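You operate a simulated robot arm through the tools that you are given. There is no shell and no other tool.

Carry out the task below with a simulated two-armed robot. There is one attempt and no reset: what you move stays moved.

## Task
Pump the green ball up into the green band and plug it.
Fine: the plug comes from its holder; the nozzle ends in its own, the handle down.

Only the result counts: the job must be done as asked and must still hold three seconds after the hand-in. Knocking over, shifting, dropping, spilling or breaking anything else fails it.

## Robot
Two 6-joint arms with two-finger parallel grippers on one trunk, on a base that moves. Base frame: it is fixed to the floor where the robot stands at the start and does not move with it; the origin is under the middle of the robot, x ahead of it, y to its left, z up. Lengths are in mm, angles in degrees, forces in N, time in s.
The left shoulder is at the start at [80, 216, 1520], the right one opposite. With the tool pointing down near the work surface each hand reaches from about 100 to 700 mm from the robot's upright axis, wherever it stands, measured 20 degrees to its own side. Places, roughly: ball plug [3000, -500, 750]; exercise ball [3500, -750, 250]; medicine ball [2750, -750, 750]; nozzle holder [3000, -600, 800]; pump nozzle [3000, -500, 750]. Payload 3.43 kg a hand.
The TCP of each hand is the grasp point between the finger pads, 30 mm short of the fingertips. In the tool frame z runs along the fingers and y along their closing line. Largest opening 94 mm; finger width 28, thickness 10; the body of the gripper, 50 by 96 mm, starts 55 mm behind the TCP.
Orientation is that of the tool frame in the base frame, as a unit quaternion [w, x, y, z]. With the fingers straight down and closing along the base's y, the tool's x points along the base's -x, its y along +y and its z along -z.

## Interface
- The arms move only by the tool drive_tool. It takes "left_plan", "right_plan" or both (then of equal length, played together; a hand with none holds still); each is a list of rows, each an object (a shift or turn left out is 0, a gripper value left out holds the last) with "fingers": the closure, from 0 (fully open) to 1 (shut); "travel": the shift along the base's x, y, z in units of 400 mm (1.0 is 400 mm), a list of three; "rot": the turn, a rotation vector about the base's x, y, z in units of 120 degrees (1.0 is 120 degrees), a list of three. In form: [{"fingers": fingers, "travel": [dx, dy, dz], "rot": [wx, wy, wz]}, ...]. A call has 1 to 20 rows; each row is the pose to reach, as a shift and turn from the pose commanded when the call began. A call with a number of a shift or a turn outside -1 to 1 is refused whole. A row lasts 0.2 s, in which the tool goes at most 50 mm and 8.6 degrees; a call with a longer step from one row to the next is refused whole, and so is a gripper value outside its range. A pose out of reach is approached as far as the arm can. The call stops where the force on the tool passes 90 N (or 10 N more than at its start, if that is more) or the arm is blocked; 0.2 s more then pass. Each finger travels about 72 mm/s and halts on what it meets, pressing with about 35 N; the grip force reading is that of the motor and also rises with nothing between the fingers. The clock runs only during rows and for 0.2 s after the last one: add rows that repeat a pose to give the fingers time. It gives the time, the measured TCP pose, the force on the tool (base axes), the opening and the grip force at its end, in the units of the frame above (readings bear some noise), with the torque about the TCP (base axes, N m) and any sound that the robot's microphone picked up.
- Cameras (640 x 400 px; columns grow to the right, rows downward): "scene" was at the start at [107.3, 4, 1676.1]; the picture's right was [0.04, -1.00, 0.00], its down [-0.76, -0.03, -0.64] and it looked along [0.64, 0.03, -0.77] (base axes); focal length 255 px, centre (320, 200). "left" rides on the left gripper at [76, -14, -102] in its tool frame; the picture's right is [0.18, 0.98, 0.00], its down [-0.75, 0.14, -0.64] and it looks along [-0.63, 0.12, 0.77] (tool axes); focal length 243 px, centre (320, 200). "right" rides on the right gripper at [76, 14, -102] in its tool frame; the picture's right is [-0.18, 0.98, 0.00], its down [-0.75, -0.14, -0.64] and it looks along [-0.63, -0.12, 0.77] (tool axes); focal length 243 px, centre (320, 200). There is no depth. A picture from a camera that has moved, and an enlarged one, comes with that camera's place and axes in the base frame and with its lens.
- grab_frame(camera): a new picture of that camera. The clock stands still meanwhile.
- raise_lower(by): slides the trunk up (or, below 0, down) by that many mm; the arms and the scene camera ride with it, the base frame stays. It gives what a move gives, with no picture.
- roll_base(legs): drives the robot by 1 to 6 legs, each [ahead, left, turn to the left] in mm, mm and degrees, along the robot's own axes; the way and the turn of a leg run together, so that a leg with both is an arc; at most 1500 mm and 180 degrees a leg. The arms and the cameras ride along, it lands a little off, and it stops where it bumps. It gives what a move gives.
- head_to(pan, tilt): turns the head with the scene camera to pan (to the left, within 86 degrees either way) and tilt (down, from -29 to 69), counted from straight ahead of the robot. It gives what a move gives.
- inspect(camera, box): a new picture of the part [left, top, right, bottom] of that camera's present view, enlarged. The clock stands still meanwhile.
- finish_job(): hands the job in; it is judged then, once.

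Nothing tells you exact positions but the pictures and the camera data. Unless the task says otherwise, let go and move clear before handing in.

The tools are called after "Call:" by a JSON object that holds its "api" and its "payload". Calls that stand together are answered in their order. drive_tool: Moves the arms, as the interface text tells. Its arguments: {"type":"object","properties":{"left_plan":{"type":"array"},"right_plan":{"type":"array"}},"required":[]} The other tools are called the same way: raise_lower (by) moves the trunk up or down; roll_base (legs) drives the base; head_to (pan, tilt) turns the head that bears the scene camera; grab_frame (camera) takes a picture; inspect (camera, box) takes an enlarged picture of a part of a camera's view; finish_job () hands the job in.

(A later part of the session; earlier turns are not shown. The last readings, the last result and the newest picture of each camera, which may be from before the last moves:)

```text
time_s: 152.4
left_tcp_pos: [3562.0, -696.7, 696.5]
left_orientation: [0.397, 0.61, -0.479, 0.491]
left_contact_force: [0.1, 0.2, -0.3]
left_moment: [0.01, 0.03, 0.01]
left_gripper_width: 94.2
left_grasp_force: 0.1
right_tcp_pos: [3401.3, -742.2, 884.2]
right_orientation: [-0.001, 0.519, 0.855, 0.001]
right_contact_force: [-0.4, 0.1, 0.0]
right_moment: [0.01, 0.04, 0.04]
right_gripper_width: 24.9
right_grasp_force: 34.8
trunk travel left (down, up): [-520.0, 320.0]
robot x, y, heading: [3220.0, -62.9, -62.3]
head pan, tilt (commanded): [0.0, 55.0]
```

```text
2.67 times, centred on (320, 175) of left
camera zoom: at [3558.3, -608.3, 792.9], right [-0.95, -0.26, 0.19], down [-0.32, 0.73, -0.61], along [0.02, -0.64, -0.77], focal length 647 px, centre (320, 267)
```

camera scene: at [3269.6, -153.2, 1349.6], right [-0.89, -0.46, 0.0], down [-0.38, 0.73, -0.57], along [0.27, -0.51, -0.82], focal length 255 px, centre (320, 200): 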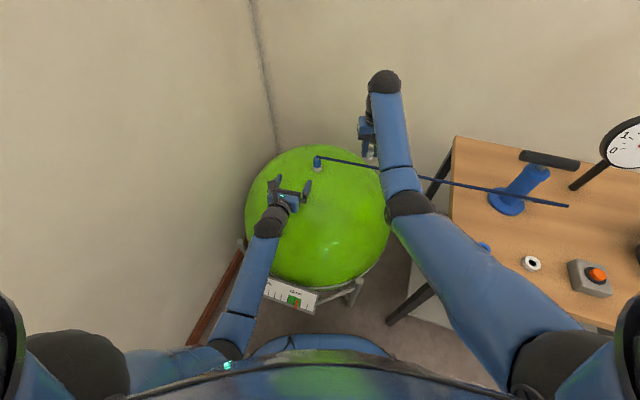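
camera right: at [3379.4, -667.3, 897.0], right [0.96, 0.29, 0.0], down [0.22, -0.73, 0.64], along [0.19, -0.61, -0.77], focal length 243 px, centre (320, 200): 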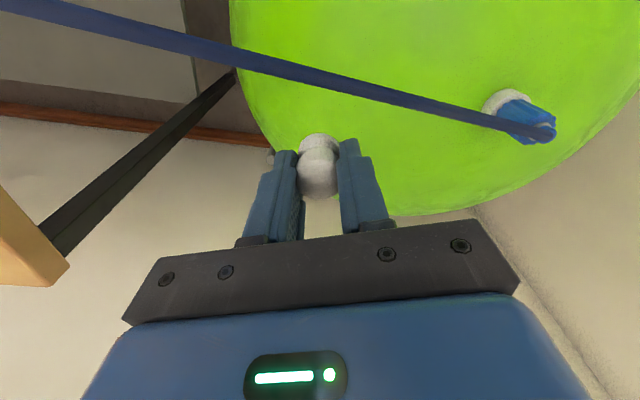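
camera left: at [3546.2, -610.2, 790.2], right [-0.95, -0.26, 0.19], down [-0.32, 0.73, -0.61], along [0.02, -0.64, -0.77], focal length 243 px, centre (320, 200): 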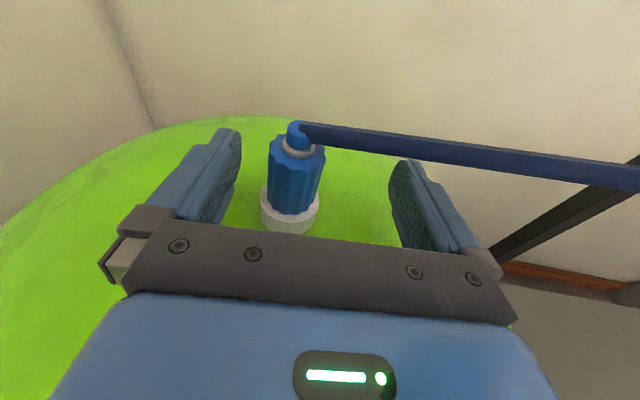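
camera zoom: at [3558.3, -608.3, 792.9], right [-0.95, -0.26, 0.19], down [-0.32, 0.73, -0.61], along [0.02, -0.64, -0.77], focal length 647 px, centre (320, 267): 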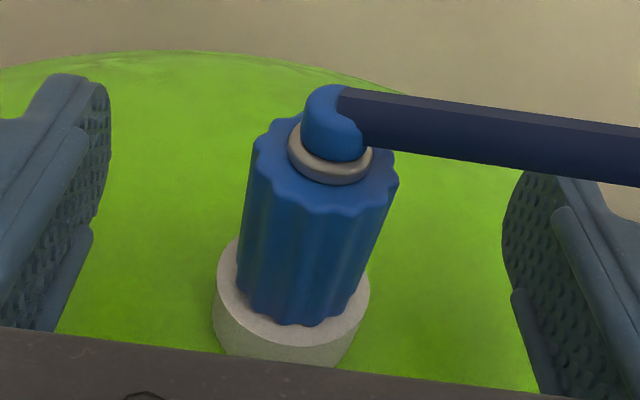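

The nozzle is centred. Before I pull it, I check how the plug sits in the right hand.

Call:
{"api": "inspect", "payload": {"camera": "right", "box": [250, 100, 400, 230]}}

Call:
{"api": "grab_frame", "payload": {"camera": "right"}}

Call:
{"api": "inspect", "payload": {"camera": "scene", "box": [350, 90, 420, 160]}}

```text
3.08 times, centred on (325, 165) of right
camera zoom: at [3379.4, -667.5, 986.8], right [0.96, 0.29, 0.0], down [0.22, -0.73, 0.64], along [0.19, -0.61, -0.77], focal length 746 px, centre (305, 308)
```

zoom: 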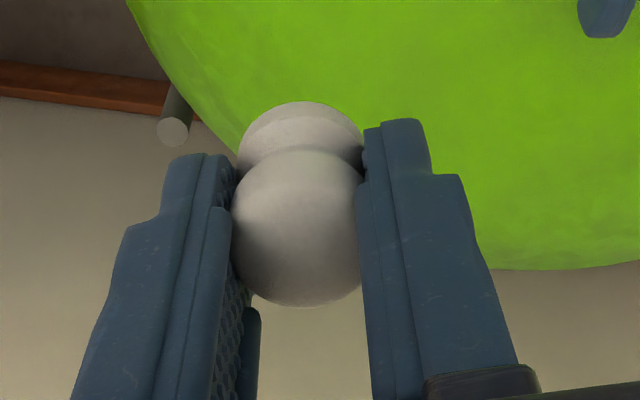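

```text
taken
camera right: at [3379.4, -667.5, 986.8], right [0.96, 0.29, 0.0], down [0.22, -0.73, 0.64], along [0.19, -0.61, -0.77], focal length 243 px, centre (320, 200)
```

right: 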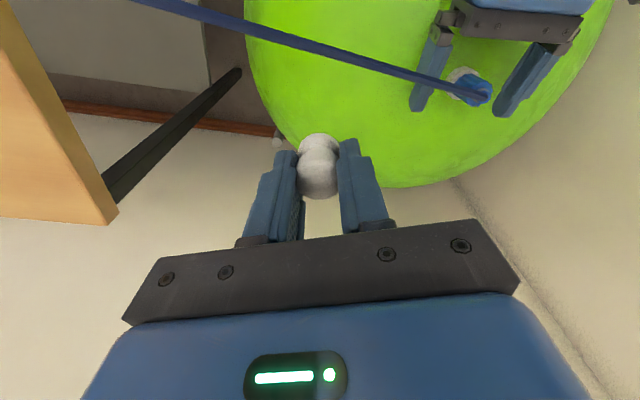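

```text
5.71 times, centred on (385, 125) of scene
camera zoom: at [3269.5, -153.8, 1439.5], right [-0.89, -0.46, 0.0], down [-0.38, 0.73, -0.57], along [0.27, -0.51, -0.82], focal length 1455 px, centre (-51, 629)
```

zoom: 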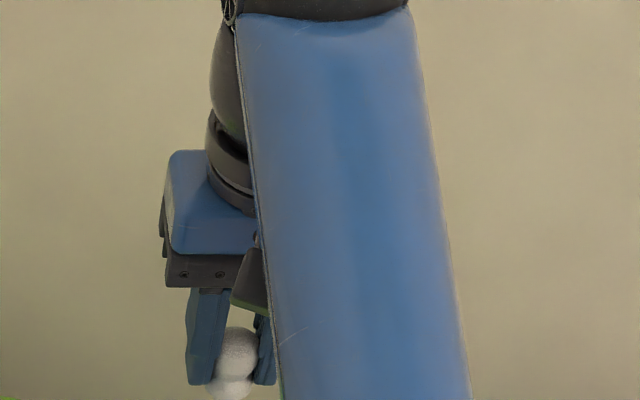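

The plug hangs vertically in the right hand, knob ~14 mm below the TCP. I pre-position the right hand directly above the nozzle, high enough to be clear.

Call:
{"api": "drive_tool", "payload": {"right_plan": [{"travel": [0.1, 0.03, 0]}, {"travel": [0.2, 0.06, 0]}, {"travel": [0.3, 0.09, 0]}, {"travel": [0.4, 0.115, -0.02]}, {"travel": [0.411, 0.117, -0.04]}, {"travel": [0.411, 0.117, -0.04]}]}}

Call:
{"api": "grab_frame", "payload": {"camera": "right"}}

Call:
{"api": "grab_frame", "payload": {"camera": "scene"}}

```text
time_s: 153.8
left_tcp_pos: [3561.4, -694.0, 696.8]
left_orientation: [0.396, 0.61, -0.478, 0.492]
left_contact_force: [-0.3, 0.2, 0.4]
left_moment: [0.03, 0.0, 0.0]
left_gripper_width: 94.3
left_grasp_force: 0.1
right_tcp_pos: [3562.5, -692.9, 869.3]
right_orientation: [0.0, 0.519, 0.855, 0.0]
right_contact_force: [0.7, 0.4, -1.1]
right_moment: [-0.02, 0.01, -0.01]
right_gripper_width: 25.1
right_grasp_force: 35.3
right hand out of reach, approached as far as the arm can: row 5, 6
trunk travel left (down, up): [-520.0, 320.0]
robot x, y, heading: [3222.8, -61.6, -62.5]
head pan, tilt (commanded): [0.0, 55.0]
```

```text
taken
camera right: at [3541.2, -617.0, 972.4], right [0.96, 0.29, 0.0], down [0.22, -0.73, 0.64], along [0.19, -0.61, -0.77], focal length 243 px, centre (320, 200)
```

right: 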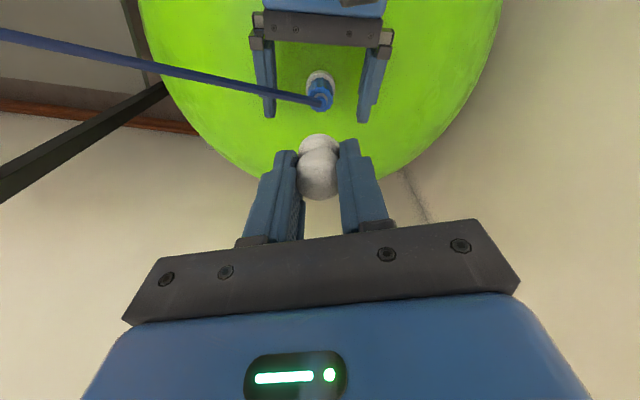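

```text
taken
camera scene: at [3269.5, -153.8, 1439.5], right [-0.89, -0.46, 0.0], down [-0.38, 0.73, -0.57], along [0.27, -0.51, -0.82], focal length 255 px, centre (320, 200)
```

scene: 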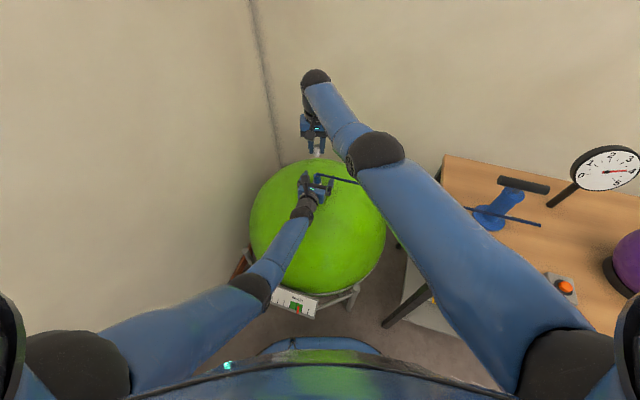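

The right hand is right at its reach limit, so I back the left hand off a little, drive 50 mm forward (the gauge card still has clearance), and re-approach.

Call:
{"api": "drive_tool", "payload": {"left_plan": [{"travel": [-0.01, 0.045, 0.005]}, {"travel": [-0.02, 0.1, 0.01]}, {"travel": [-0.03, 0.155, 0.015]}, {"travel": [-0.03, 0.155, 0.015]}]}}

Call:
{"api": "roll_base", "payload": {"legs": [[50, 0, 0]]}}

Call:
{"api": "grab_frame", "payload": {"camera": "left"}}

Call:
{"api": "grab_frame", "payload": {"camera": "right"}}

Call:
{"api": "grab_frame", "payload": {"camera": "scene"}}

```text
time_s: 154.8
left_tcp_pos: [3551.0, -632.6, 703.3]
left_orientation: [0.396, 0.61, -0.479, 0.491]
left_contact_force: [-0.1, -0.8, 0.3]
left_moment: [-0.01, -0.05, 0.02]
left_gripper_width: 94.0
left_grasp_force: 0.0
right_tcp_pos: [3562.6, -692.3, 869.3]
right_orientation: [-0.001, 0.519, 0.855, 0.0]
right_contact_force: [-0.2, 0.0, -0.2]
right_moment: [-0.04, 0.01, 0.01]
right_gripper_width: 24.5
right_grasp_force: 35.0
trunk travel left (down, up): [-520.0, 320.0]
robot x, y, heading: [3223.7, -64.1, -62.3]
head pan, tilt (commanded): [0.0, 55.0]
```

```text
time_s: 155.7
left_tcp_pos: [3572.3, -673.3, 705.5]
left_orientation: [0.398, 0.608, -0.479, 0.493]
left_contact_force: [-0.1, -0.4, -0.3]
left_moment: [-0.01, 0.01, -0.01]
left_gripper_width: 94.0
left_grasp_force: 0.0
right_tcp_pos: [3584.3, -731.9, 873.5]
right_orientation: [0.001, 0.519, 0.855, -0.001]
right_contact_force: [-0.7, -0.4, -0.7]
right_moment: [-0.02, -0.03, 0.0]
right_gripper_width: 24.7
right_grasp_force: 35.3
trunk travel left (down, up): [-520.0, 320.0]
robot x, y, heading: [3243.6, -106.9, -62.5]
head pan, tilt (commanded): [0.0, 55.0]
```

```text
taken
camera left: at [3567.4, -586.4, 801.2], right [-0.95, -0.26, 0.19], down [-0.32, 0.73, -0.61], along [0.02, -0.64, -0.77], focal length 243 px, centre (320, 200)
```

left: 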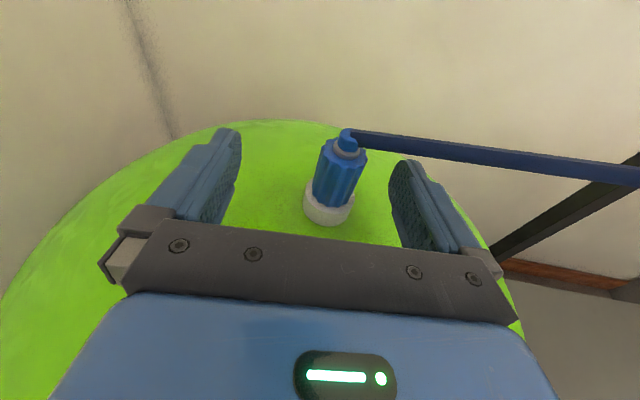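

```text
taken
camera right: at [3561.7, -656.1, 975.1], right [0.96, 0.29, 0.0], down [0.22, -0.73, 0.64], along [0.19, -0.62, -0.76], focal length 243 px, centre (320, 200)
```

right: 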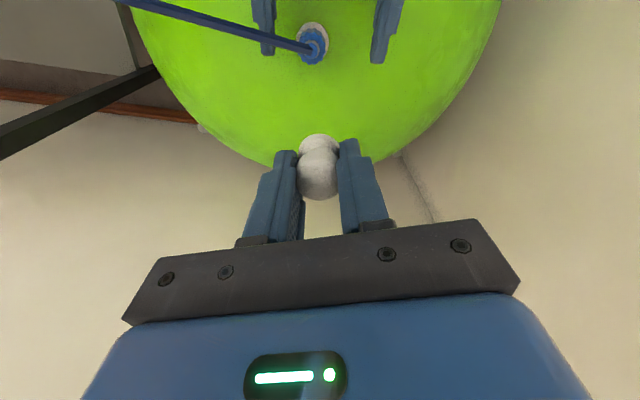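

```text
taken
camera scene: at [3289.4, -191.4, 1440.1], right [-0.89, -0.46, 0.0], down [-0.38, 0.72, -0.58], along [0.27, -0.51, -0.82], focal length 255 px, centre (320, 200)
```

scene: 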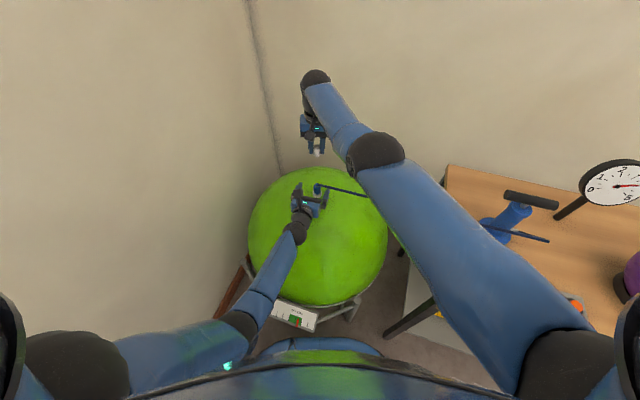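

Call:
{"api": "drive_tool", "payload": {"left_plan": [{"travel": [-0.0075, -0.025, -0.009]}, {"travel": [-0.015, -0.0525, -0.0175]}, {"travel": [-0.015, -0.0525, -0.0175]}], "right_plan": [{"travel": [-0.02, 0.045, -0.005]}, {"travel": [-0.044, 0.091, -0.01]}, {"travel": [-0.044, 0.091, -0.01]}]}}

Call:
{"api": "inspect", "payload": {"camera": "left", "box": [220, 100, 420, 250]}}

Call:
{"api": "grab_frame", "payload": {"camera": "right"}}

```text
time_s: 156.5
left_tcp_pos: [3566.3, -697.3, 695.5]
left_orientation: [0.396, 0.611, -0.479, 0.491]
left_contact_force: [-0.2, -0.8, 0.0]
left_moment: [0.02, -0.03, 0.02]
left_gripper_width: 93.9
left_grasp_force: 0.1
right_tcp_pos: [3567.8, -700.1, 864.8]
right_orientation: [-0.002, 0.519, 0.855, 0.0]
right_contact_force: [0.2, -0.4, -0.3]
right_moment: [0.05, -0.03, -0.03]
right_gripper_width: 24.6
right_grasp_force: 35.2
trunk travel left (down, up): [-520.0, 320.0]
robot x, y, heading: [3243.3, -102.8, -62.6]
head pan, tilt (commanded): [0.0, 55.0]
```

```text
2.67 times, centred on (320, 175) of left
camera zoom: at [3563.2, -611.0, 791.4], right [-0.95, -0.26, 0.19], down [-0.32, 0.73, -0.6], along [0.02, -0.64, -0.77], focal length 647 px, centre (320, 267)
```

zoom: 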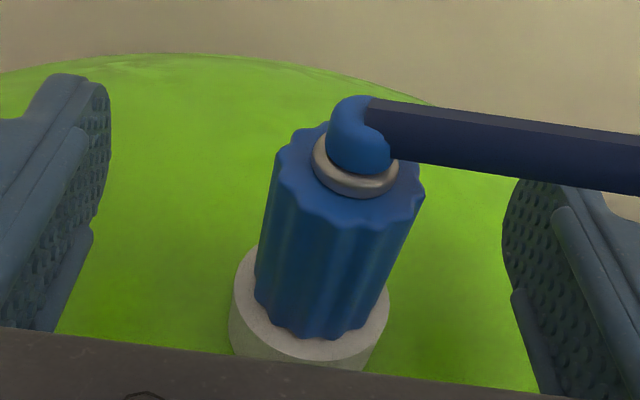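

```text
taken
camera right: at [3546.5, -624.3, 967.6], right [0.96, 0.29, 0.0], down [0.22, -0.73, 0.64], along [0.19, -0.61, -0.77], focal length 243 px, centre (320, 200)
```

right: 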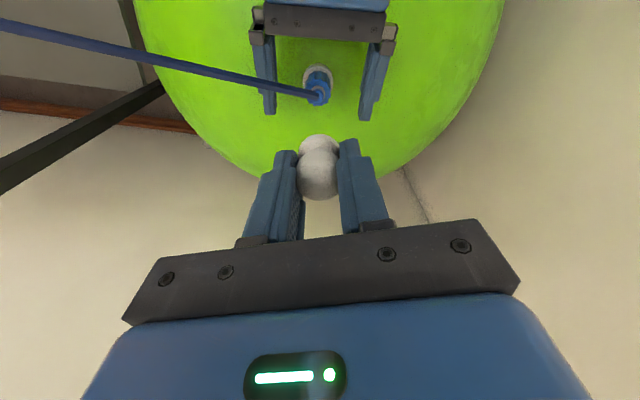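

Both hands are in place. Before committing, I test whether the right arm can reach the insertion height at the same distance, off to the side.

Call:
{"api": "drive_tool", "payload": {"right_plan": [{"travel": [-0.09, -0.07, 0]}, {"travel": [-0.18, -0.15, 0]}, {"travel": [-0.2875, -0.2425, -0.01]}, {"travel": [-0.2875, -0.2425, -0.12]}, {"travel": [-0.2875, -0.2425, -0.24]}, {"travel": [-0.2875, -0.2425, -0.36]}, {"travel": [-0.2875, -0.2425, -0.38]}]}}

```text
refused: row 3 steps farther than a row can; nothing moved
```

Call:
{"api": "drive_tool", "payload": {"right_plan": [{"travel": [-0.08, -0.07, 0]}, {"travel": [-0.16, -0.14, 0]}, {"travel": [-0.24, -0.2, -0.01]}, {"travel": [-0.2875, -0.2425, -0.07]}, {"travel": [-0.2875, -0.2425, -0.18]}, {"travel": [-0.2875, -0.2425, -0.29]}, {"travel": [-0.2875, -0.2425, -0.38]}]}}

```text
time_s: 158.1
left_tcp_pos: [3566.4, -698.1, 696.5]
left_orientation: [0.397, 0.61, -0.48, 0.49]
left_contact_force: [0.1, -0.6, 0.1]
left_moment: [0.03, -0.03, 0.04]
left_gripper_width: 93.8
left_grasp_force: 0.1
right_tcp_pos: [3453.7, -792.8, 717.0]
right_orientation: [0.0, 0.519, 0.855, 0.001]
right_contact_force: [0.1, -0.6, 0.7]
right_moment: [0.0, 0.03, -0.02]
right_gripper_width: 24.9
right_grasp_force: 34.5
right hand out of reach, approached as far as the arm can: row 7
trunk travel left (down, up): [-520.0, 320.0]
robot x, y, heading: [3244.5, -106.7, -62.5]
head pan, tilt (commanded): [0.0, 55.0]
```

The limit is only a few mm short. I'll drop the trunk by 25 mm (raising the left hand by the same amount first), and bring the right hand back above the nozzle.

Call:
{"api": "drive_tool", "payload": {"left_plan": [{"travel": [0, 0, 0.02]}, {"travel": [0, 0, 0.04]}, {"travel": [0, 0, 0.0625]}, {"travel": [0, 0, 0.0625]}, {"travel": [0, 0, 0.0625]}, {"travel": [0, 0, 0.0625]}, {"travel": [0, 0, 0.0625]}, {"travel": [0, 0, 0.0625]}], "right_plan": [{"travel": [0, 0, 0.1]}, {"travel": [0, 0, 0.21]}, {"travel": [0, 0, 0.32]}, {"travel": [0.02, 0.02, 0.42]}, {"travel": [0.09, 0.08, 0.43]}, {"travel": [0.17, 0.14, 0.43]}, {"travel": [0.25, 0.2, 0.43]}, {"travel": [0.283, 0.236, 0.43]}]}}

Call:
{"api": "raise_lower", "payload": {"by": -25}}

Call:
{"api": "inspect", "payload": {"camera": "left", "box": [220, 100, 420, 250]}}

Call:
{"api": "grab_frame", "payload": {"camera": "right"}}

```text
time_s: 159.9
left_tcp_pos: [3567.1, -696.2, 722.1]
left_orientation: [0.397, 0.61, -0.479, 0.491]
left_contact_force: [0.4, 1.5, -0.7]
left_moment: [-0.01, -0.03, -0.01]
left_gripper_width: 94.0
left_grasp_force: 0.0
right_tcp_pos: [3564.7, -696.7, 890.2]
right_orientation: [-0.001, 0.519, 0.855, -0.001]
right_contact_force: [-0.1, 0.2, 0.0]
right_moment: [0.0, 0.0, 0.0]
right_gripper_width: 24.7
right_grasp_force: 34.9
trunk travel left (down, up): [-520.0, 320.0]
robot x, y, heading: [3245.2, -105.8, -62.6]
head pan, tilt (commanded): [0.0, 55.0]
```

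```text
time_s: 160.6
left_tcp_pos: [3566.0, -695.6, 696.4]
left_orientation: [0.397, 0.61, -0.478, 0.492]
left_contact_force: [0.0, -1.1, 0.6]
left_moment: [0.01, -0.02, -0.03]
left_gripper_width: 94.3
left_grasp_force: 0.1
right_tcp_pos: [3565.1, -698.0, 865.3]
right_orientation: [0.0, 0.519, 0.855, 0.0]
right_contact_force: [0.0, -0.5, 0.1]
right_moment: [0.0, -0.04, 0.02]
right_gripper_width: 25.0
right_grasp_force: 35.5
trunk travel left (down, up): [-495.0, 345.0]
robot x, y, heading: [3244.4, -106.5, -62.5]
head pan, tilt (commanded): [0.0, 55.0]
```

```text
2.67 times, centred on (320, 175) of left
camera zoom: at [3562.6, -609.6, 792.6], right [-0.95, -0.26, 0.19], down [-0.32, 0.73, -0.61], along [0.02, -0.64, -0.77], focal length 647 px, centre (320, 267)
```

zoom: 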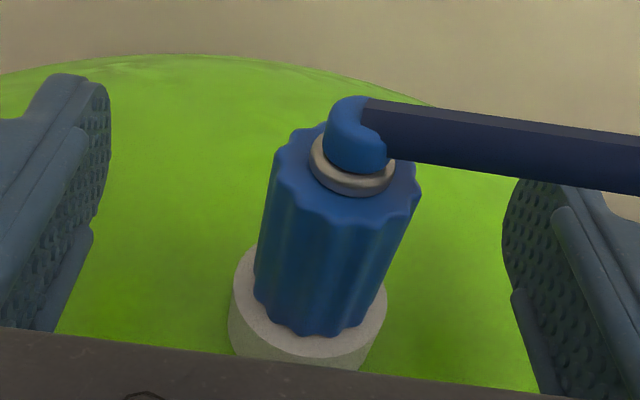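

```text
taken
camera right: at [3543.2, -622.2, 967.9], right [0.96, 0.29, 0.0], down [0.22, -0.73, 0.64], along [0.19, -0.61, -0.77], focal length 243 px, centre (320, 200)
```

right: 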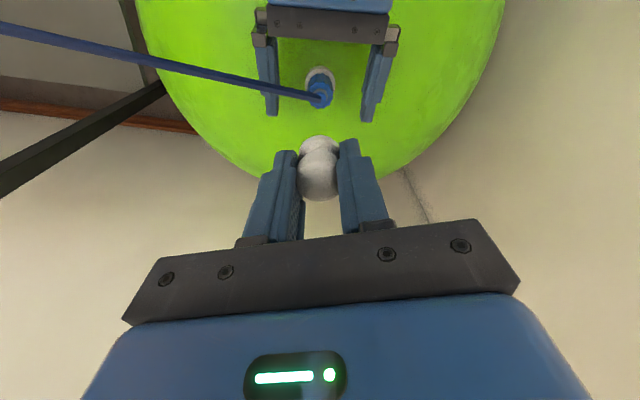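

Call:
{"api": "inspect", "payload": {"camera": "right", "box": [280, 45, 360, 125]}}

Call:
{"api": "inspect", "payload": {"camera": "scene", "box": [290, 110, 350, 210]}}

```text
5.00 times, centred on (320, 85) of right
camera zoom: at [3543.2, -622.2, 967.9], right [0.96, 0.29, 0.0], down [0.22, -0.73, 0.64], along [0.19, -0.61, -0.77], focal length 1213 px, centre (320, 775)
```

zoom: 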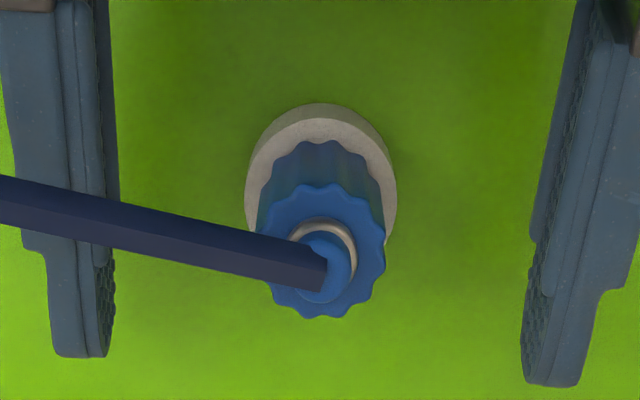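

```text
4.00 times, centred on (320, 160) of scene
camera zoom: at [3291.3, -195.6, 1414.5], right [-0.89, -0.46, 0.0], down [-0.38, 0.73, -0.57], along [0.27, -0.51, -0.82], focal length 1019 px, centre (320, 360)
```

zoom: 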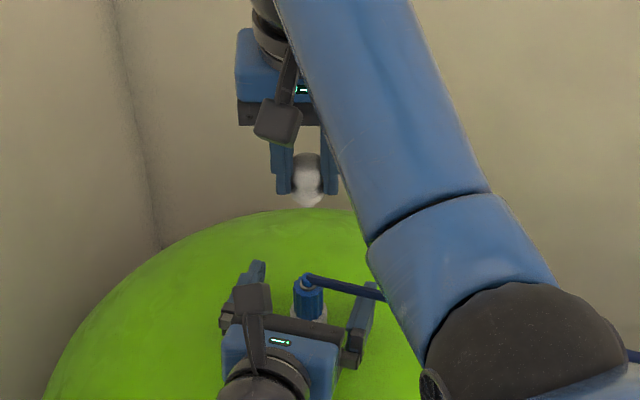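

Everything lines up to within a few mm. Now I grip the nozzle with the left hand.

Call:
{"api": "drive_tool", "payload": {"left_plan": [{"fingers": 1.0}, {"fingers": 1.0}, {"fingers": 1.0}, {"fingers": 1.0}, {"fingers": 1.0}]}}

Call:
{"api": "inspect", "payload": {"camera": "left", "box": [220, 100, 420, 250]}}

Call:
{"api": "inspect", "payload": {"camera": "scene", "box": [255, 290, 325, 335]}}

```text
time_s: 161.8
left_tcp_pos: [3566.2, -697.3, 697.3]
left_orientation: [0.396, 0.61, -0.479, 0.492]
left_contact_force: [-4.9, -1.6, -0.2]
left_moment: [-0.02, 0.26, -0.52]
left_gripper_width: 31.8
left_grasp_force: 35.4
right_tcp_pos: [3566.1, -698.6, 866.0]
right_orientation: [0.0, 0.519, 0.855, 0.0]
right_contact_force: [0.7, 0.2, 0.0]
right_moment: [0.01, -0.01, 0.01]
right_gripper_width: 25.2
right_grasp_force: 34.9
trunk travel left (down, up): [-495.0, 345.0]
robot x, y, heading: [3248.5, -106.4, -62.1]
head pan, tilt (commanded): [0.0, 55.0]
```

```text
2.67 times, centred on (320, 175) of left
camera zoom: at [3562.2, -610.0, 792.5], right [-0.95, -0.26, 0.19], down [-0.32, 0.73, -0.61], along [0.01, -0.64, -0.77], focal length 647 px, centre (320, 267)
```

zoom: 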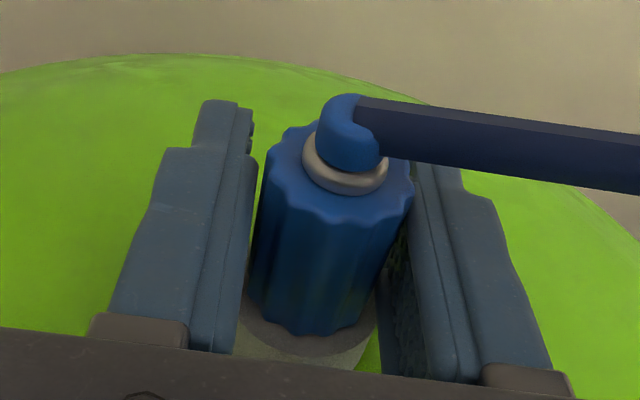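

```text
8.89 times, centred on (290, 312) of scene
camera zoom: at [3291.1, -196.2, 1414.5], right [-0.89, -0.46, 0.0], down [-0.38, 0.73, -0.57], along [0.27, -0.51, -0.82], focal length 2264 px, centre (587, -800)
```

zoom: 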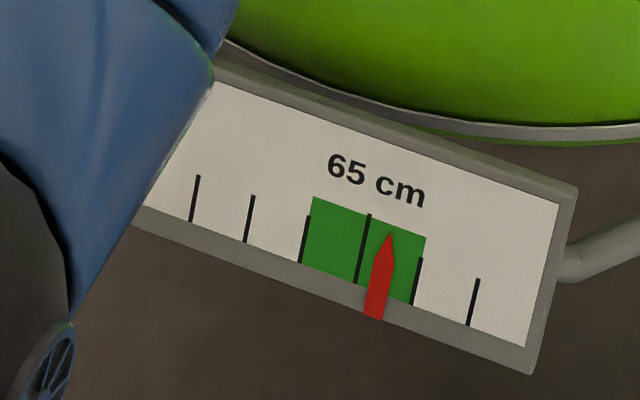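

Grip holds at 35 N. I pull the nozzle straight up, slowly at first.

Call:
{"api": "drive_tool", "payload": {"left_plan": [{"travel": [0, 0, 0.0075]}, {"travel": [0, 0, 0.015]}, {"travel": [0, 0, 0.025]}, {"travel": [0, 0, 0.04]}, {"travel": [0, 0, 0.065]}]}}

Call:
{"api": "inspect", "payload": {"camera": "left", "box": [220, 100, 420, 250]}}

Call:
{"api": "inspect", "payload": {"camera": "right", "box": [280, 45, 360, 125]}}

```text
time_s: 163.0
left_tcp_pos: [3567.3, -694.6, 723.2]
left_orientation: [0.397, 0.61, -0.479, 0.491]
left_contact_force: [0.4, 0.2, -0.1]
left_moment: [-0.02, -0.01, 0.01]
left_gripper_width: 29.9
left_grasp_force: 34.8
right_tcp_pos: [3565.7, -698.0, 864.2]
right_orientation: [0.0, 0.519, 0.854, 0.001]
right_contact_force: [0.2, -0.4, -0.4]
right_moment: [0.03, 0.0, 0.0]
right_gripper_width: 25.1
right_grasp_force: 35.2
trunk travel left (down, up): [-495.0, 345.0]
robot x, y, heading: [3241.5, -108.8, -62.4]
head pan, tilt (commanded): [0.0, 55.0]
```

```text
2.67 times, centred on (320, 175) of left
camera zoom: at [3563.3, -608.7, 819.0], right [-0.95, -0.26, 0.19], down [-0.32, 0.73, -0.61], along [0.02, -0.64, -0.77], focal length 647 px, centre (320, 267)
```

zoom: 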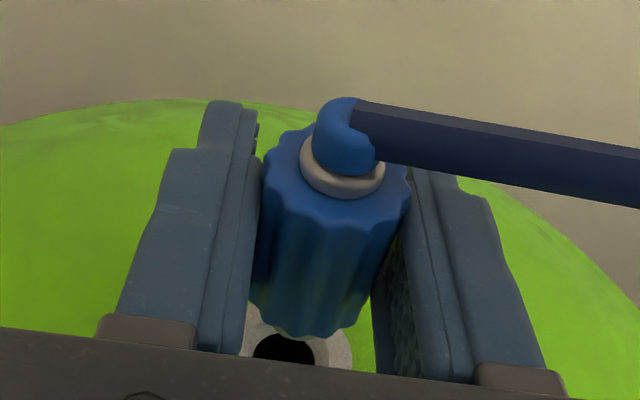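

```text
5.00 times, centred on (320, 85) of right
camera zoom: at [3543.2, -622.0, 968.1], right [0.96, 0.29, 0.0], down [0.22, -0.73, 0.64], along [0.19, -0.61, -0.77], focal length 1213 px, centre (320, 775)
```

zoom: 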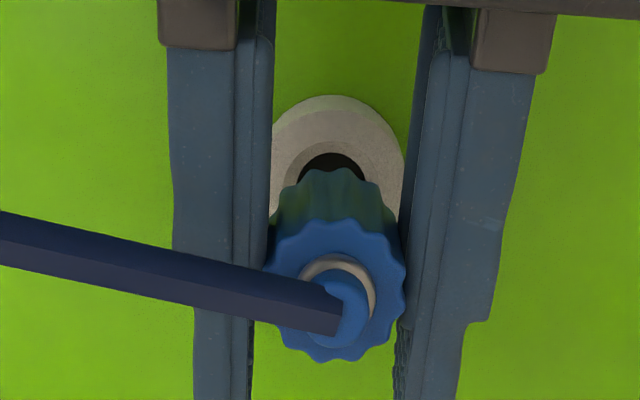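

The nozzle is out and held. Now quickly: the left hand carries it away to the side while the right hand comes down with the plug to just above the hole.

Call:
{"api": "drive_tool", "payload": {"left_plan": [{"travel": [0.09, 0.01, 0.03]}, {"travel": [0.19, 0.025, 0.05]}, {"travel": [0.29, 0.04, 0.06]}, {"travel": [0.36, 0.05, 0.06]}, {"travel": [0.36, 0.05, 0.06]}], "right_plan": [{"travel": [0.0048, 0.0124, 0]}, {"travel": [0.0048, 0.0124, -0.06]}, {"travel": [0.0048, 0.0124, -0.16]}, {"travel": [0.0048, 0.0124, -0.26]}, {"travel": [0.0048, 0.0124, -0.3125]}]}}

Call:
{"api": "inspect", "payload": {"camera": "right", "box": [250, 60, 390, 200]}}

Call:
{"api": "inspect", "payload": {"camera": "scene", "box": [255, 290, 325, 335]}}

Call:
{"api": "inspect", "payload": {"camera": "scene", "box": [290, 140, 350, 200]}}

```text
time_s: 164.2
left_tcp_pos: [3648.7, -704.1, 715.0]
left_orientation: [0.383, 0.617, -0.459, 0.512]
left_contact_force: [-0.2, 0.1, -0.3]
left_moment: [0.03, 0.04, 0.0]
left_gripper_width: 29.7
left_grasp_force: 35.2
left hand out of reach, approached as far as the arm can: row 1, 2, 3, 4, 5
right_tcp_pos: [3567.1, -693.4, 738.1]
right_orientation: [-0.001, 0.519, 0.855, 0.0]
right_contact_force: [-0.1, 0.9, 0.3]
right_moment: [-0.01, 0.0, 0.01]
right_gripper_width: 25.0
right_grasp_force: 35.1
trunk travel left (down, up): [-495.0, 345.0]
robot x, y, heading: [3244.8, -105.6, -62.3]
head pan, tilt (commanded): [0.0, 55.0]
```

```text
2.86 times, centred on (320, 130) of right
camera zoom: at [3545.8, -618.0, 841.1], right [0.96, 0.29, 0.0], down [0.22, -0.73, 0.64], along [0.19, -0.61, -0.77], focal length 693 px, centre (320, 400)
```

zoom: 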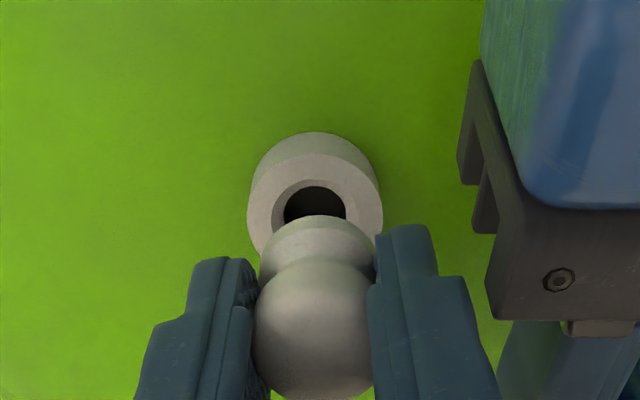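

```text
8.89 times, centred on (290, 312) of scene
camera zoom: at [3291.4, -196.0, 1414.5], right [-0.89, -0.46, 0.0], down [-0.38, 0.73, -0.57], along [0.27, -0.51, -0.82], focal length 2264 px, centre (587, -800)
```

zoom: 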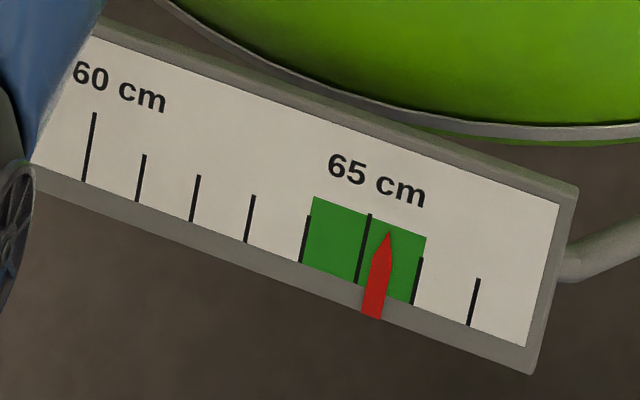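

```text
6.67 times, centred on (320, 170) of scene
camera zoom: at [3291.4, -196.0, 1414.5], right [-0.89, -0.46, 0.0], down [-0.38, 0.73, -0.57], along [0.27, -0.51, -0.82], focal length 1698 px, centre (320, 400)
```

zoom: 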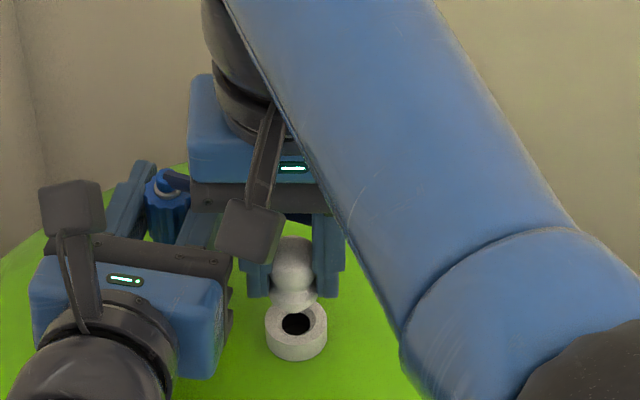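

Leakage is slow (still ≈65.3). The hole is about 3 mm toward the robot from the plug axis; I correct and go down a little more to check.

Call:
{"api": "drive_tool", "payload": {"right_plan": [{"travel": [-0.0042, 0.0075, -0.0125]}, {"travel": [-0.0042, 0.0075, -0.0175]}]}}

Call:
{"api": "inspect", "payload": {"camera": "right", "box": [270, 90, 370, 190]}}

Call:
{"api": "inspect", "payload": {"camera": "scene", "box": [300, 160, 340, 200]}}

```text
time_s: 164.8
left_tcp_pos: [3649.3, -705.4, 715.3]
left_orientation: [0.383, 0.617, -0.46, 0.511]
left_contact_force: [-1.0, 0.0, 0.3]
left_moment: [0.02, 0.01, 0.01]
left_gripper_width: 29.7
left_grasp_force: 35.1
right_tcp_pos: [3565.7, -689.6, 732.8]
right_orientation: [-0.001, 0.519, 0.855, 0.0]
right_contact_force: [0.2, 0.4, -1.3]
right_moment: [0.0, 0.01, -0.02]
right_gripper_width: 24.6
right_grasp_force: 34.9
trunk travel left (down, up): [-495.0, 345.0]
robot x, y, heading: [3242.3, -104.9, -62.6]
head pan, tilt (commanded): [0.0, 55.0]
```

```text
4.00 times, centred on (320, 140) of right
camera zoom: at [3544.7, -614.4, 835.1], right [0.96, 0.29, 0.0], down [0.22, -0.73, 0.64], along [0.19, -0.61, -0.77], focal length 970 px, centre (320, 440)
```

zoom: 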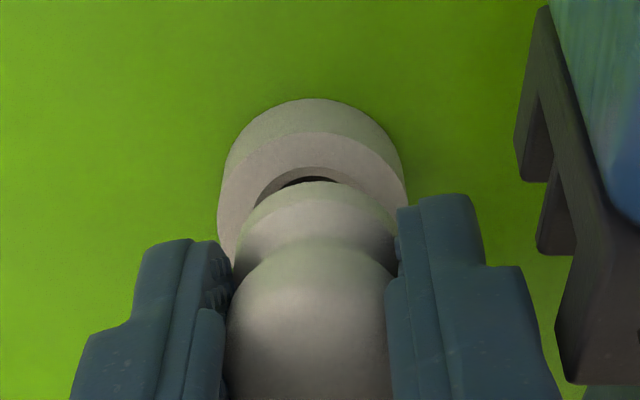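

```text
10.00 times, centred on (320, 180) of scene
camera zoom: at [3291.6, -195.9, 1414.5], right [-0.89, -0.46, 0.0], down [-0.38, 0.73, -0.57], along [0.27, -0.51, -0.82], focal length 2546 px, centre (320, 400)
```

zoom: 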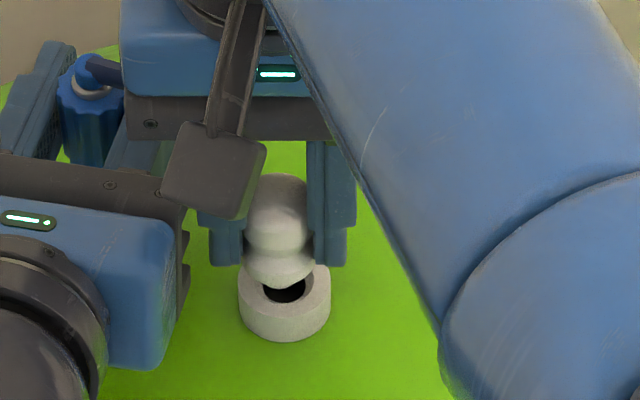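

Both views agree the plug is now centred to within about 2 mm. I descend slowly, watching the force.

Call:
{"api": "drive_tool", "payload": {"right_plan": [{"travel": [-0.001, 0.0025, -0.0075]}, {"travel": [-0.001, 0.0025, -0.015]}, {"travel": [-0.001, 0.0025, -0.0225]}]}}

Call:
{"api": "inspect", "payload": {"camera": "right", "box": [270, 90, 370, 190]}}

Call:
{"api": "inspect", "payload": {"camera": "scene", "box": [300, 160, 340, 200]}}

```text
time_s: 165.6
left_tcp_pos: [3648.0, -704.6, 714.3]
left_orientation: [0.383, 0.617, -0.46, 0.511]
left_contact_force: [0.7, 0.2, -0.5]
left_moment: [-0.03, 0.0, -0.01]
left_gripper_width: 29.7
left_grasp_force: 34.7
right_tcp_pos: [3566.6, -688.6, 723.2]
right_orientation: [0.0, 0.518, 0.855, 0.0]
right_contact_force: [0.4, 0.0, 1.1]
right_moment: [-0.02, 0.01, 0.04]
right_gripper_width: 25.0
right_grasp_force: 35.1
trunk travel left (down, up): [-495.0, 345.0]
robot x, y, heading: [3249.9, -104.7, -62.3]
head pan, tilt (commanded): [0.0, 55.0]
```

```text
4.00 times, centred on (320, 140) of right
camera zoom: at [3543.9, -613.6, 826.8], right [0.96, 0.29, 0.0], down [0.22, -0.73, 0.64], along [0.19, -0.61, -0.77], focal length 970 px, centre (320, 440)
```

zoom: 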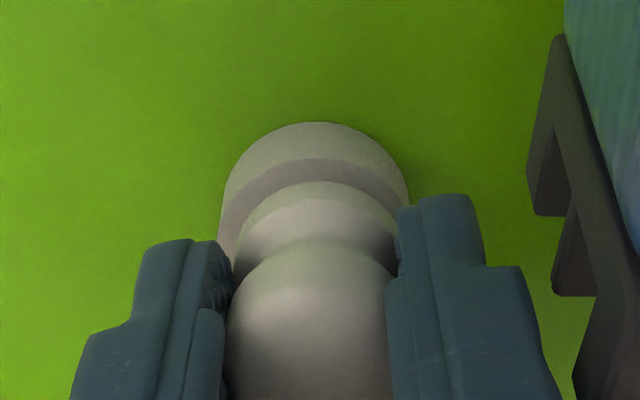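

```text
10.00 times, centred on (320, 180) of scene
camera zoom: at [3291.6, -195.8, 1414.6], right [-0.89, -0.46, 0.0], down [-0.38, 0.73, -0.57], along [0.27, -0.51, -0.82], focal length 2546 px, centre (320, 400)
```

zoom: 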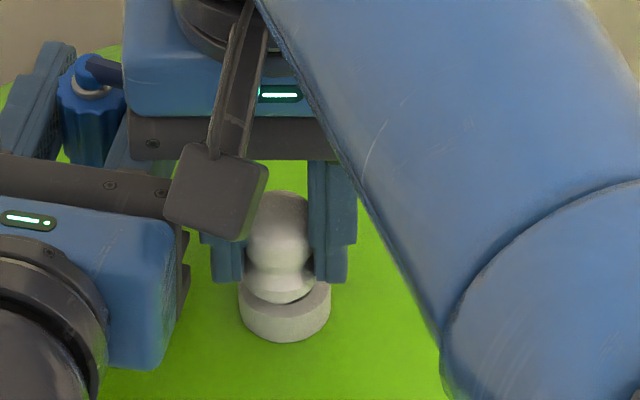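

Call:
{"api": "drive_tool", "payload": {"right_plan": [{"travel": [-0.001, 0.002, -0.006]}, {"travel": [-0.001, 0.002, -0.012]}, {"travel": [-0.001, 0.002, -0.018]}]}}

Call:
{"api": "inspect", "payload": {"camera": "scene", "box": [300, 160, 340, 200]}}

Call:
{"api": "inspect", "payload": {"camera": "right", "box": [270, 90, 370, 190]}}

```text
time_s: 166.4
left_tcp_pos: [3649.0, -702.8, 717.1]
left_orientation: [0.384, 0.615, -0.46, 0.512]
left_contact_force: [0.1, -0.4, -0.2]
left_moment: [0.03, 0.04, 0.01]
left_gripper_width: 30.0
left_grasp_force: 34.9
right_tcp_pos: [3565.4, -691.0, 721.5]
right_orientation: [0.005, 0.519, 0.855, -0.002]
right_contact_force: [3.7, -10.2, 28.1]
right_moment: [-0.34, -0.1, 0.0]
right_gripper_width: 24.6
right_grasp_force: 34.9
trunk travel left (down, up): [-495.0, 345.0]
robot x, y, heading: [3242.9, -103.9, -62.1]
head pan, tilt (commanded): [0.0, 55.0]
```

```text
10.00 times, centred on (320, 180) of scene
camera zoom: at [3289.9, -193.4, 1415.2], right [-0.89, -0.46, 0.0], down [-0.38, 0.72, -0.58], along [0.27, -0.51, -0.82], focal length 2546 px, centre (320, 400)
```

zoom: 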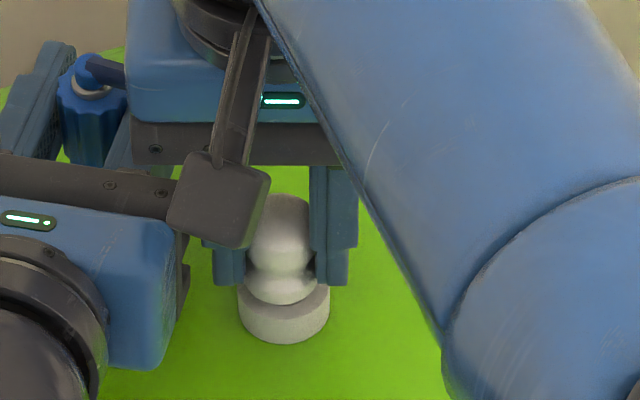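

```text
4.00 times, centred on (320, 140) of right
camera zoom: at [3542.9, -613.8, 823.6], right [0.96, 0.29, 0.0], down [0.22, -0.73, 0.65], along [0.19, -0.62, -0.76], focal length 970 px, centre (320, 440)
```

zoom: 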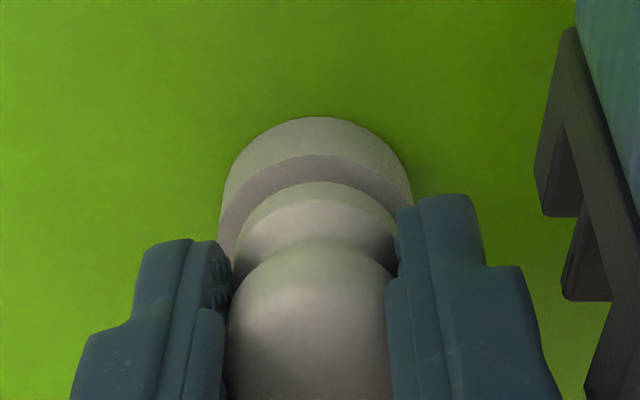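

Contact with a sideways push toward −y: the plug is slightly too close to the robot. I relieve, shift about 2.5 mm in −y, and press again.

Call:
{"api": "drive_tool", "payload": {"right_plan": [{"travel": [0, 0, 0.012]}, {"travel": [0.0025, -0.006, 0.012]}, {"travel": [0.0025, -0.006, 0.004]}, {"travel": [0.0025, -0.006, -0.004]}, {"travel": [0.0025, -0.006, -0.012]}]}}

Call:
{"api": "inspect", "payload": {"camera": "scene", "box": [300, 160, 340, 200]}}

Call:
{"api": "inspect", "payload": {"camera": "right", "box": [270, 90, 370, 190]}}

```text
time_s: 167.6
left_tcp_pos: [3648.6, -704.5, 716.8]
left_orientation: [0.383, 0.616, -0.459, 0.512]
left_contact_force: [0.3, -0.2, -0.2]
left_moment: [-0.01, 0.01, -0.01]
left_gripper_width: 29.8
left_grasp_force: 35.7
right_tcp_pos: [3565.8, -691.3, 712.3]
right_orientation: [0.0, 0.519, 0.855, 0.0]
right_contact_force: [1.0, -8.6, 17.4]
right_moment: [-0.17, 0.1, 0.03]
right_gripper_width: 24.8
right_grasp_force: 34.9
trunk travel left (down, up): [-495.0, 345.0]
robot x, y, heading: [3246.7, -107.0, -62.2]
head pan, tilt (commanded): [0.0, 55.0]
```

```text
10.00 times, centred on (320, 180) of scene
camera zoom: at [3290.9, -195.1, 1414.5], right [-0.89, -0.46, 0.0], down [-0.38, 0.73, -0.57], along [0.27, -0.51, -0.82], focal length 2546 px, centre (320, 400)
```

zoom: 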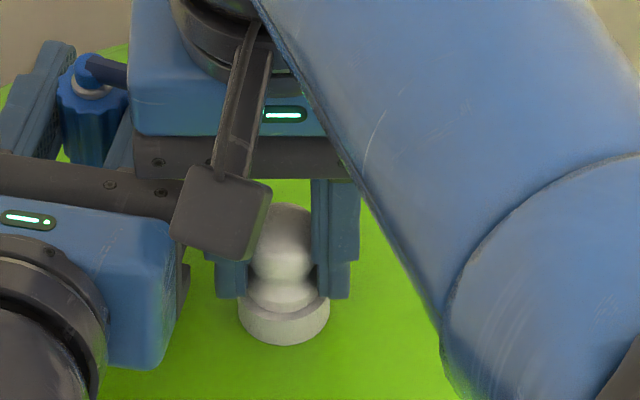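

```text
4.00 times, centred on (320, 140) of right
camera zoom: at [3543.5, -615.5, 815.1], right [0.96, 0.29, 0.0], down [0.22, -0.73, 0.64], along [0.19, -0.62, -0.77], focal length 970 px, centre (320, 440)
```

zoom: 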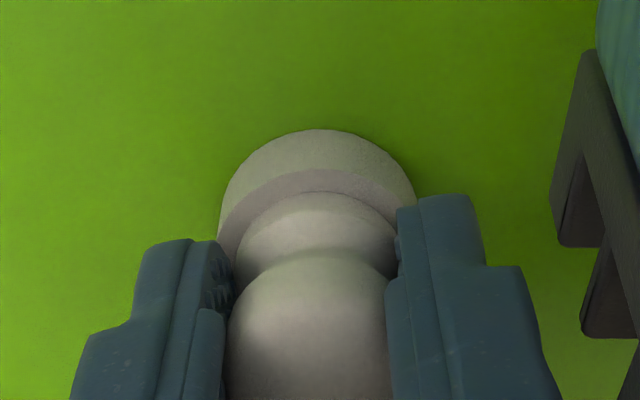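

The plug has gone in by 9 mm. I open just enough to free it, rise, close the fingers and press it home from above.

Call:
{"api": "drive_tool", "payload": {"right_plan": [{"travel": [0, 0, 0.008]}, {"travel": [0, 0, 0.008], "fingers": 0.6}, {"travel": [0, 0, 0.008], "fingers": 0.56}, {"travel": [0, 0, 0.05], "fingers": 0.56}, {"travel": [0, 0, 0.12], "fingers": 0.56}, {"travel": [0, 0, 0.16], "fingers": 0.56}]}}

Call:
{"api": "grab_frame", "payload": {"camera": "right"}}

Call:
{"api": "inspect", "payload": {"camera": "scene", "box": [300, 150, 340, 200]}}

```text
time_s: 169.0
left_tcp_pos: [3648.8, -705.0, 715.6]
left_orientation: [0.384, 0.616, -0.46, 0.511]
left_contact_force: [5.7, 2.3, 5.0]
left_moment: [0.09, 0.52, -0.31]
left_gripper_width: 30.0
left_grasp_force: 34.9
right_tcp_pos: [3566.0, -691.7, 777.2]
right_orientation: [0.0, 0.518, 0.855, 0.001]
right_contact_force: [-5.4, -1.6, -5.6]
right_moment: [-0.17, 0.29, 0.03]
right_gripper_width: 38.2
right_grasp_force: 0.0
trunk travel left (down, up): [-495.0, 345.0]
robot x, y, heading: [3241.1, -105.9, -62.4]
head pan, tilt (commanded): [0.0, 55.0]
```

```text
taken
camera right: at [3543.5, -614.7, 879.5], right [0.96, 0.29, 0.0], down [0.22, -0.73, 0.64], along [0.19, -0.61, -0.77], focal length 243 px, centre (320, 200)
```

right: 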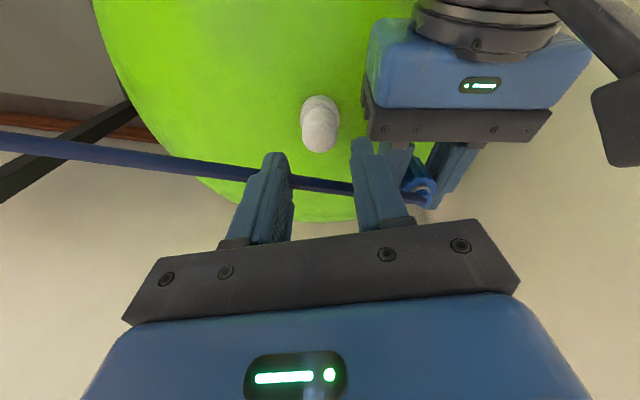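

```text
8.00 times, centred on (320, 175) of scene
camera zoom: at [3291.7, -195.9, 1414.5], right [-0.89, -0.46, 0.0], down [-0.38, 0.73, -0.57], along [0.27, -0.51, -0.82], focal length 2037 px, centre (320, 400)
```

zoom: 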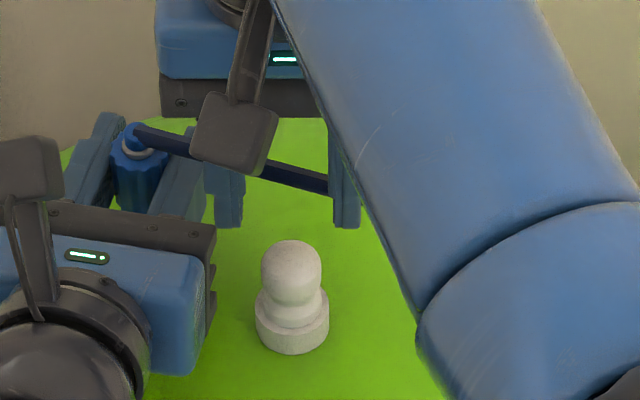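

The plug stands in the valve. The right finger is lightly touching the left gripper, so I close the right fingers and then press down on the knob.

Call:
{"api": "drive_tool", "payload": {"right_plan": [{"fingers": 1.0}, {"fingers": 1.0}, {"fingers": 1.0}, {"travel": [0, 0, -0.04]}, {"travel": [0, 0, -0.075]}, {"travel": [0, 0, -0.09]}]}}

Call:
{"api": "inspect", "payload": {"camera": "scene", "box": [255, 290, 325, 335]}}

Call:
{"api": "inspect", "payload": {"camera": "scene", "box": [300, 150, 340, 200]}}

```text
time_s: 170.4
left_tcp_pos: [3648.3, -703.3, 715.4]
left_orientation: [0.384, 0.615, -0.46, 0.512]
left_contact_force: [0.5, 0.2, 0.0]
left_moment: [0.01, 0.01, -0.03]
left_gripper_width: 29.8
left_grasp_force: 35.3
right_tcp_pos: [3564.5, -692.3, 743.9]
right_orientation: [0.003, 0.519, 0.855, -0.002]
right_contact_force: [-2.9, -0.4, 15.6]
right_moment: [-0.06, 0.1, 0.0]
right_gripper_width: 0.0
right_grasp_force: 33.0
trunk travel left (down, up): [-495.0, 345.0]
robot x, y, heading: [3244.2, -105.8, -62.2]
head pan, tilt (commanded): [0.0, 55.0]
```

```text
8.89 times, centred on (290, 312) of scene
camera zoom: at [3289.4, -193.3, 1415.1], right [-0.89, -0.46, 0.0], down [-0.38, 0.72, -0.58], along [0.27, -0.51, -0.82], focal length 2264 px, centre (587, -800)
```

zoom: 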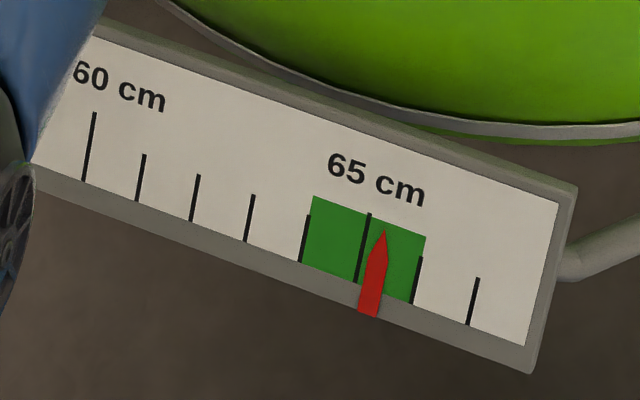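

```text
8.00 times, centred on (320, 175) of scene
camera zoom: at [3289.4, -193.3, 1415.1], right [-0.89, -0.46, 0.0], down [-0.38, 0.72, -0.58], along [0.27, -0.51, -0.82], focal length 2037 px, centre (320, 400)
```

zoom: 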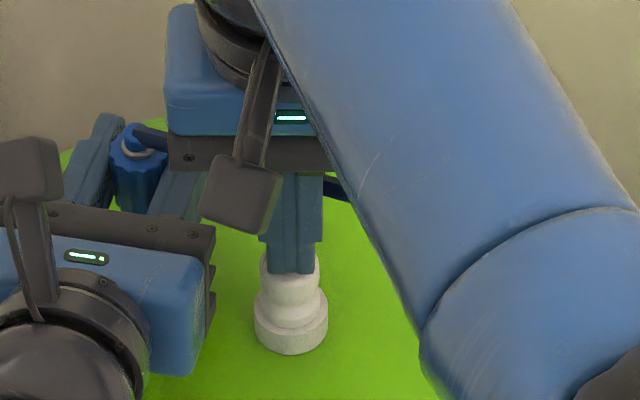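

Contact on the knob; the scale still reads about 65.2. I press harder.

Call:
{"api": "drive_tool", "payload": {"right_plan": [{"travel": [0, 0, -0.01]}, {"travel": [0, 0, -0.02]}, {"travel": [0, 0, -0.03]}, {"travel": [0, 0, -0.038]}, {"travel": [0, 0, -0.038]}]}}

Call:
{"api": "inspect", "payload": {"camera": "scene", "box": [300, 150, 340, 200]}}

```text
time_s: 171.6
left_tcp_pos: [3643.6, -699.8, 723.8]
left_orientation: [0.384, 0.613, -0.459, 0.516]
left_contact_force: [0.0, -0.1, -1.2]
left_moment: [0.0, -0.01, -0.01]
left_gripper_width: 29.9
left_grasp_force: 35.5
right_tcp_pos: [3566.5, -690.6, 744.5]
right_orientation: [0.015, 0.519, 0.854, -0.004]
right_contact_force: [-22.5, -0.7, 81.9]
right_moment: [0.1, 0.8, 0.03]
right_gripper_width: 0.3
right_grasp_force: 32.8
trunk travel left (down, up): [-495.0, 345.0]
robot x, y, heading: [3246.0, -102.3, -62.6]
head pan, tilt (commanded): [0.0, 55.0]
```

```text
8.00 times, centred on (320, 175) of scene
camera zoom: at [3281.8, -184.5, 1416.0], right [-0.89, -0.46, 0.0], down [-0.38, 0.72, -0.58], along [0.27, -0.52, -0.81], focal length 2037 px, centre (320, 400)
```

zoom: 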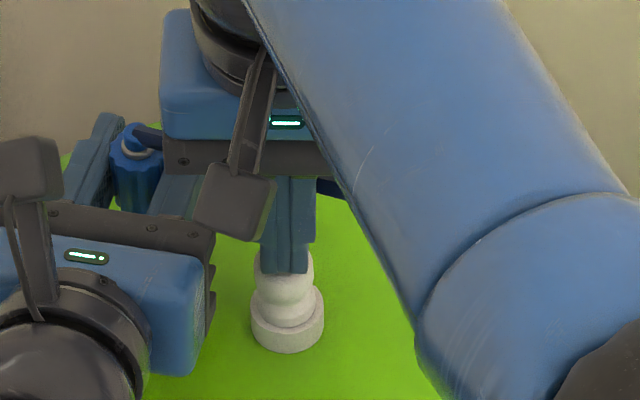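

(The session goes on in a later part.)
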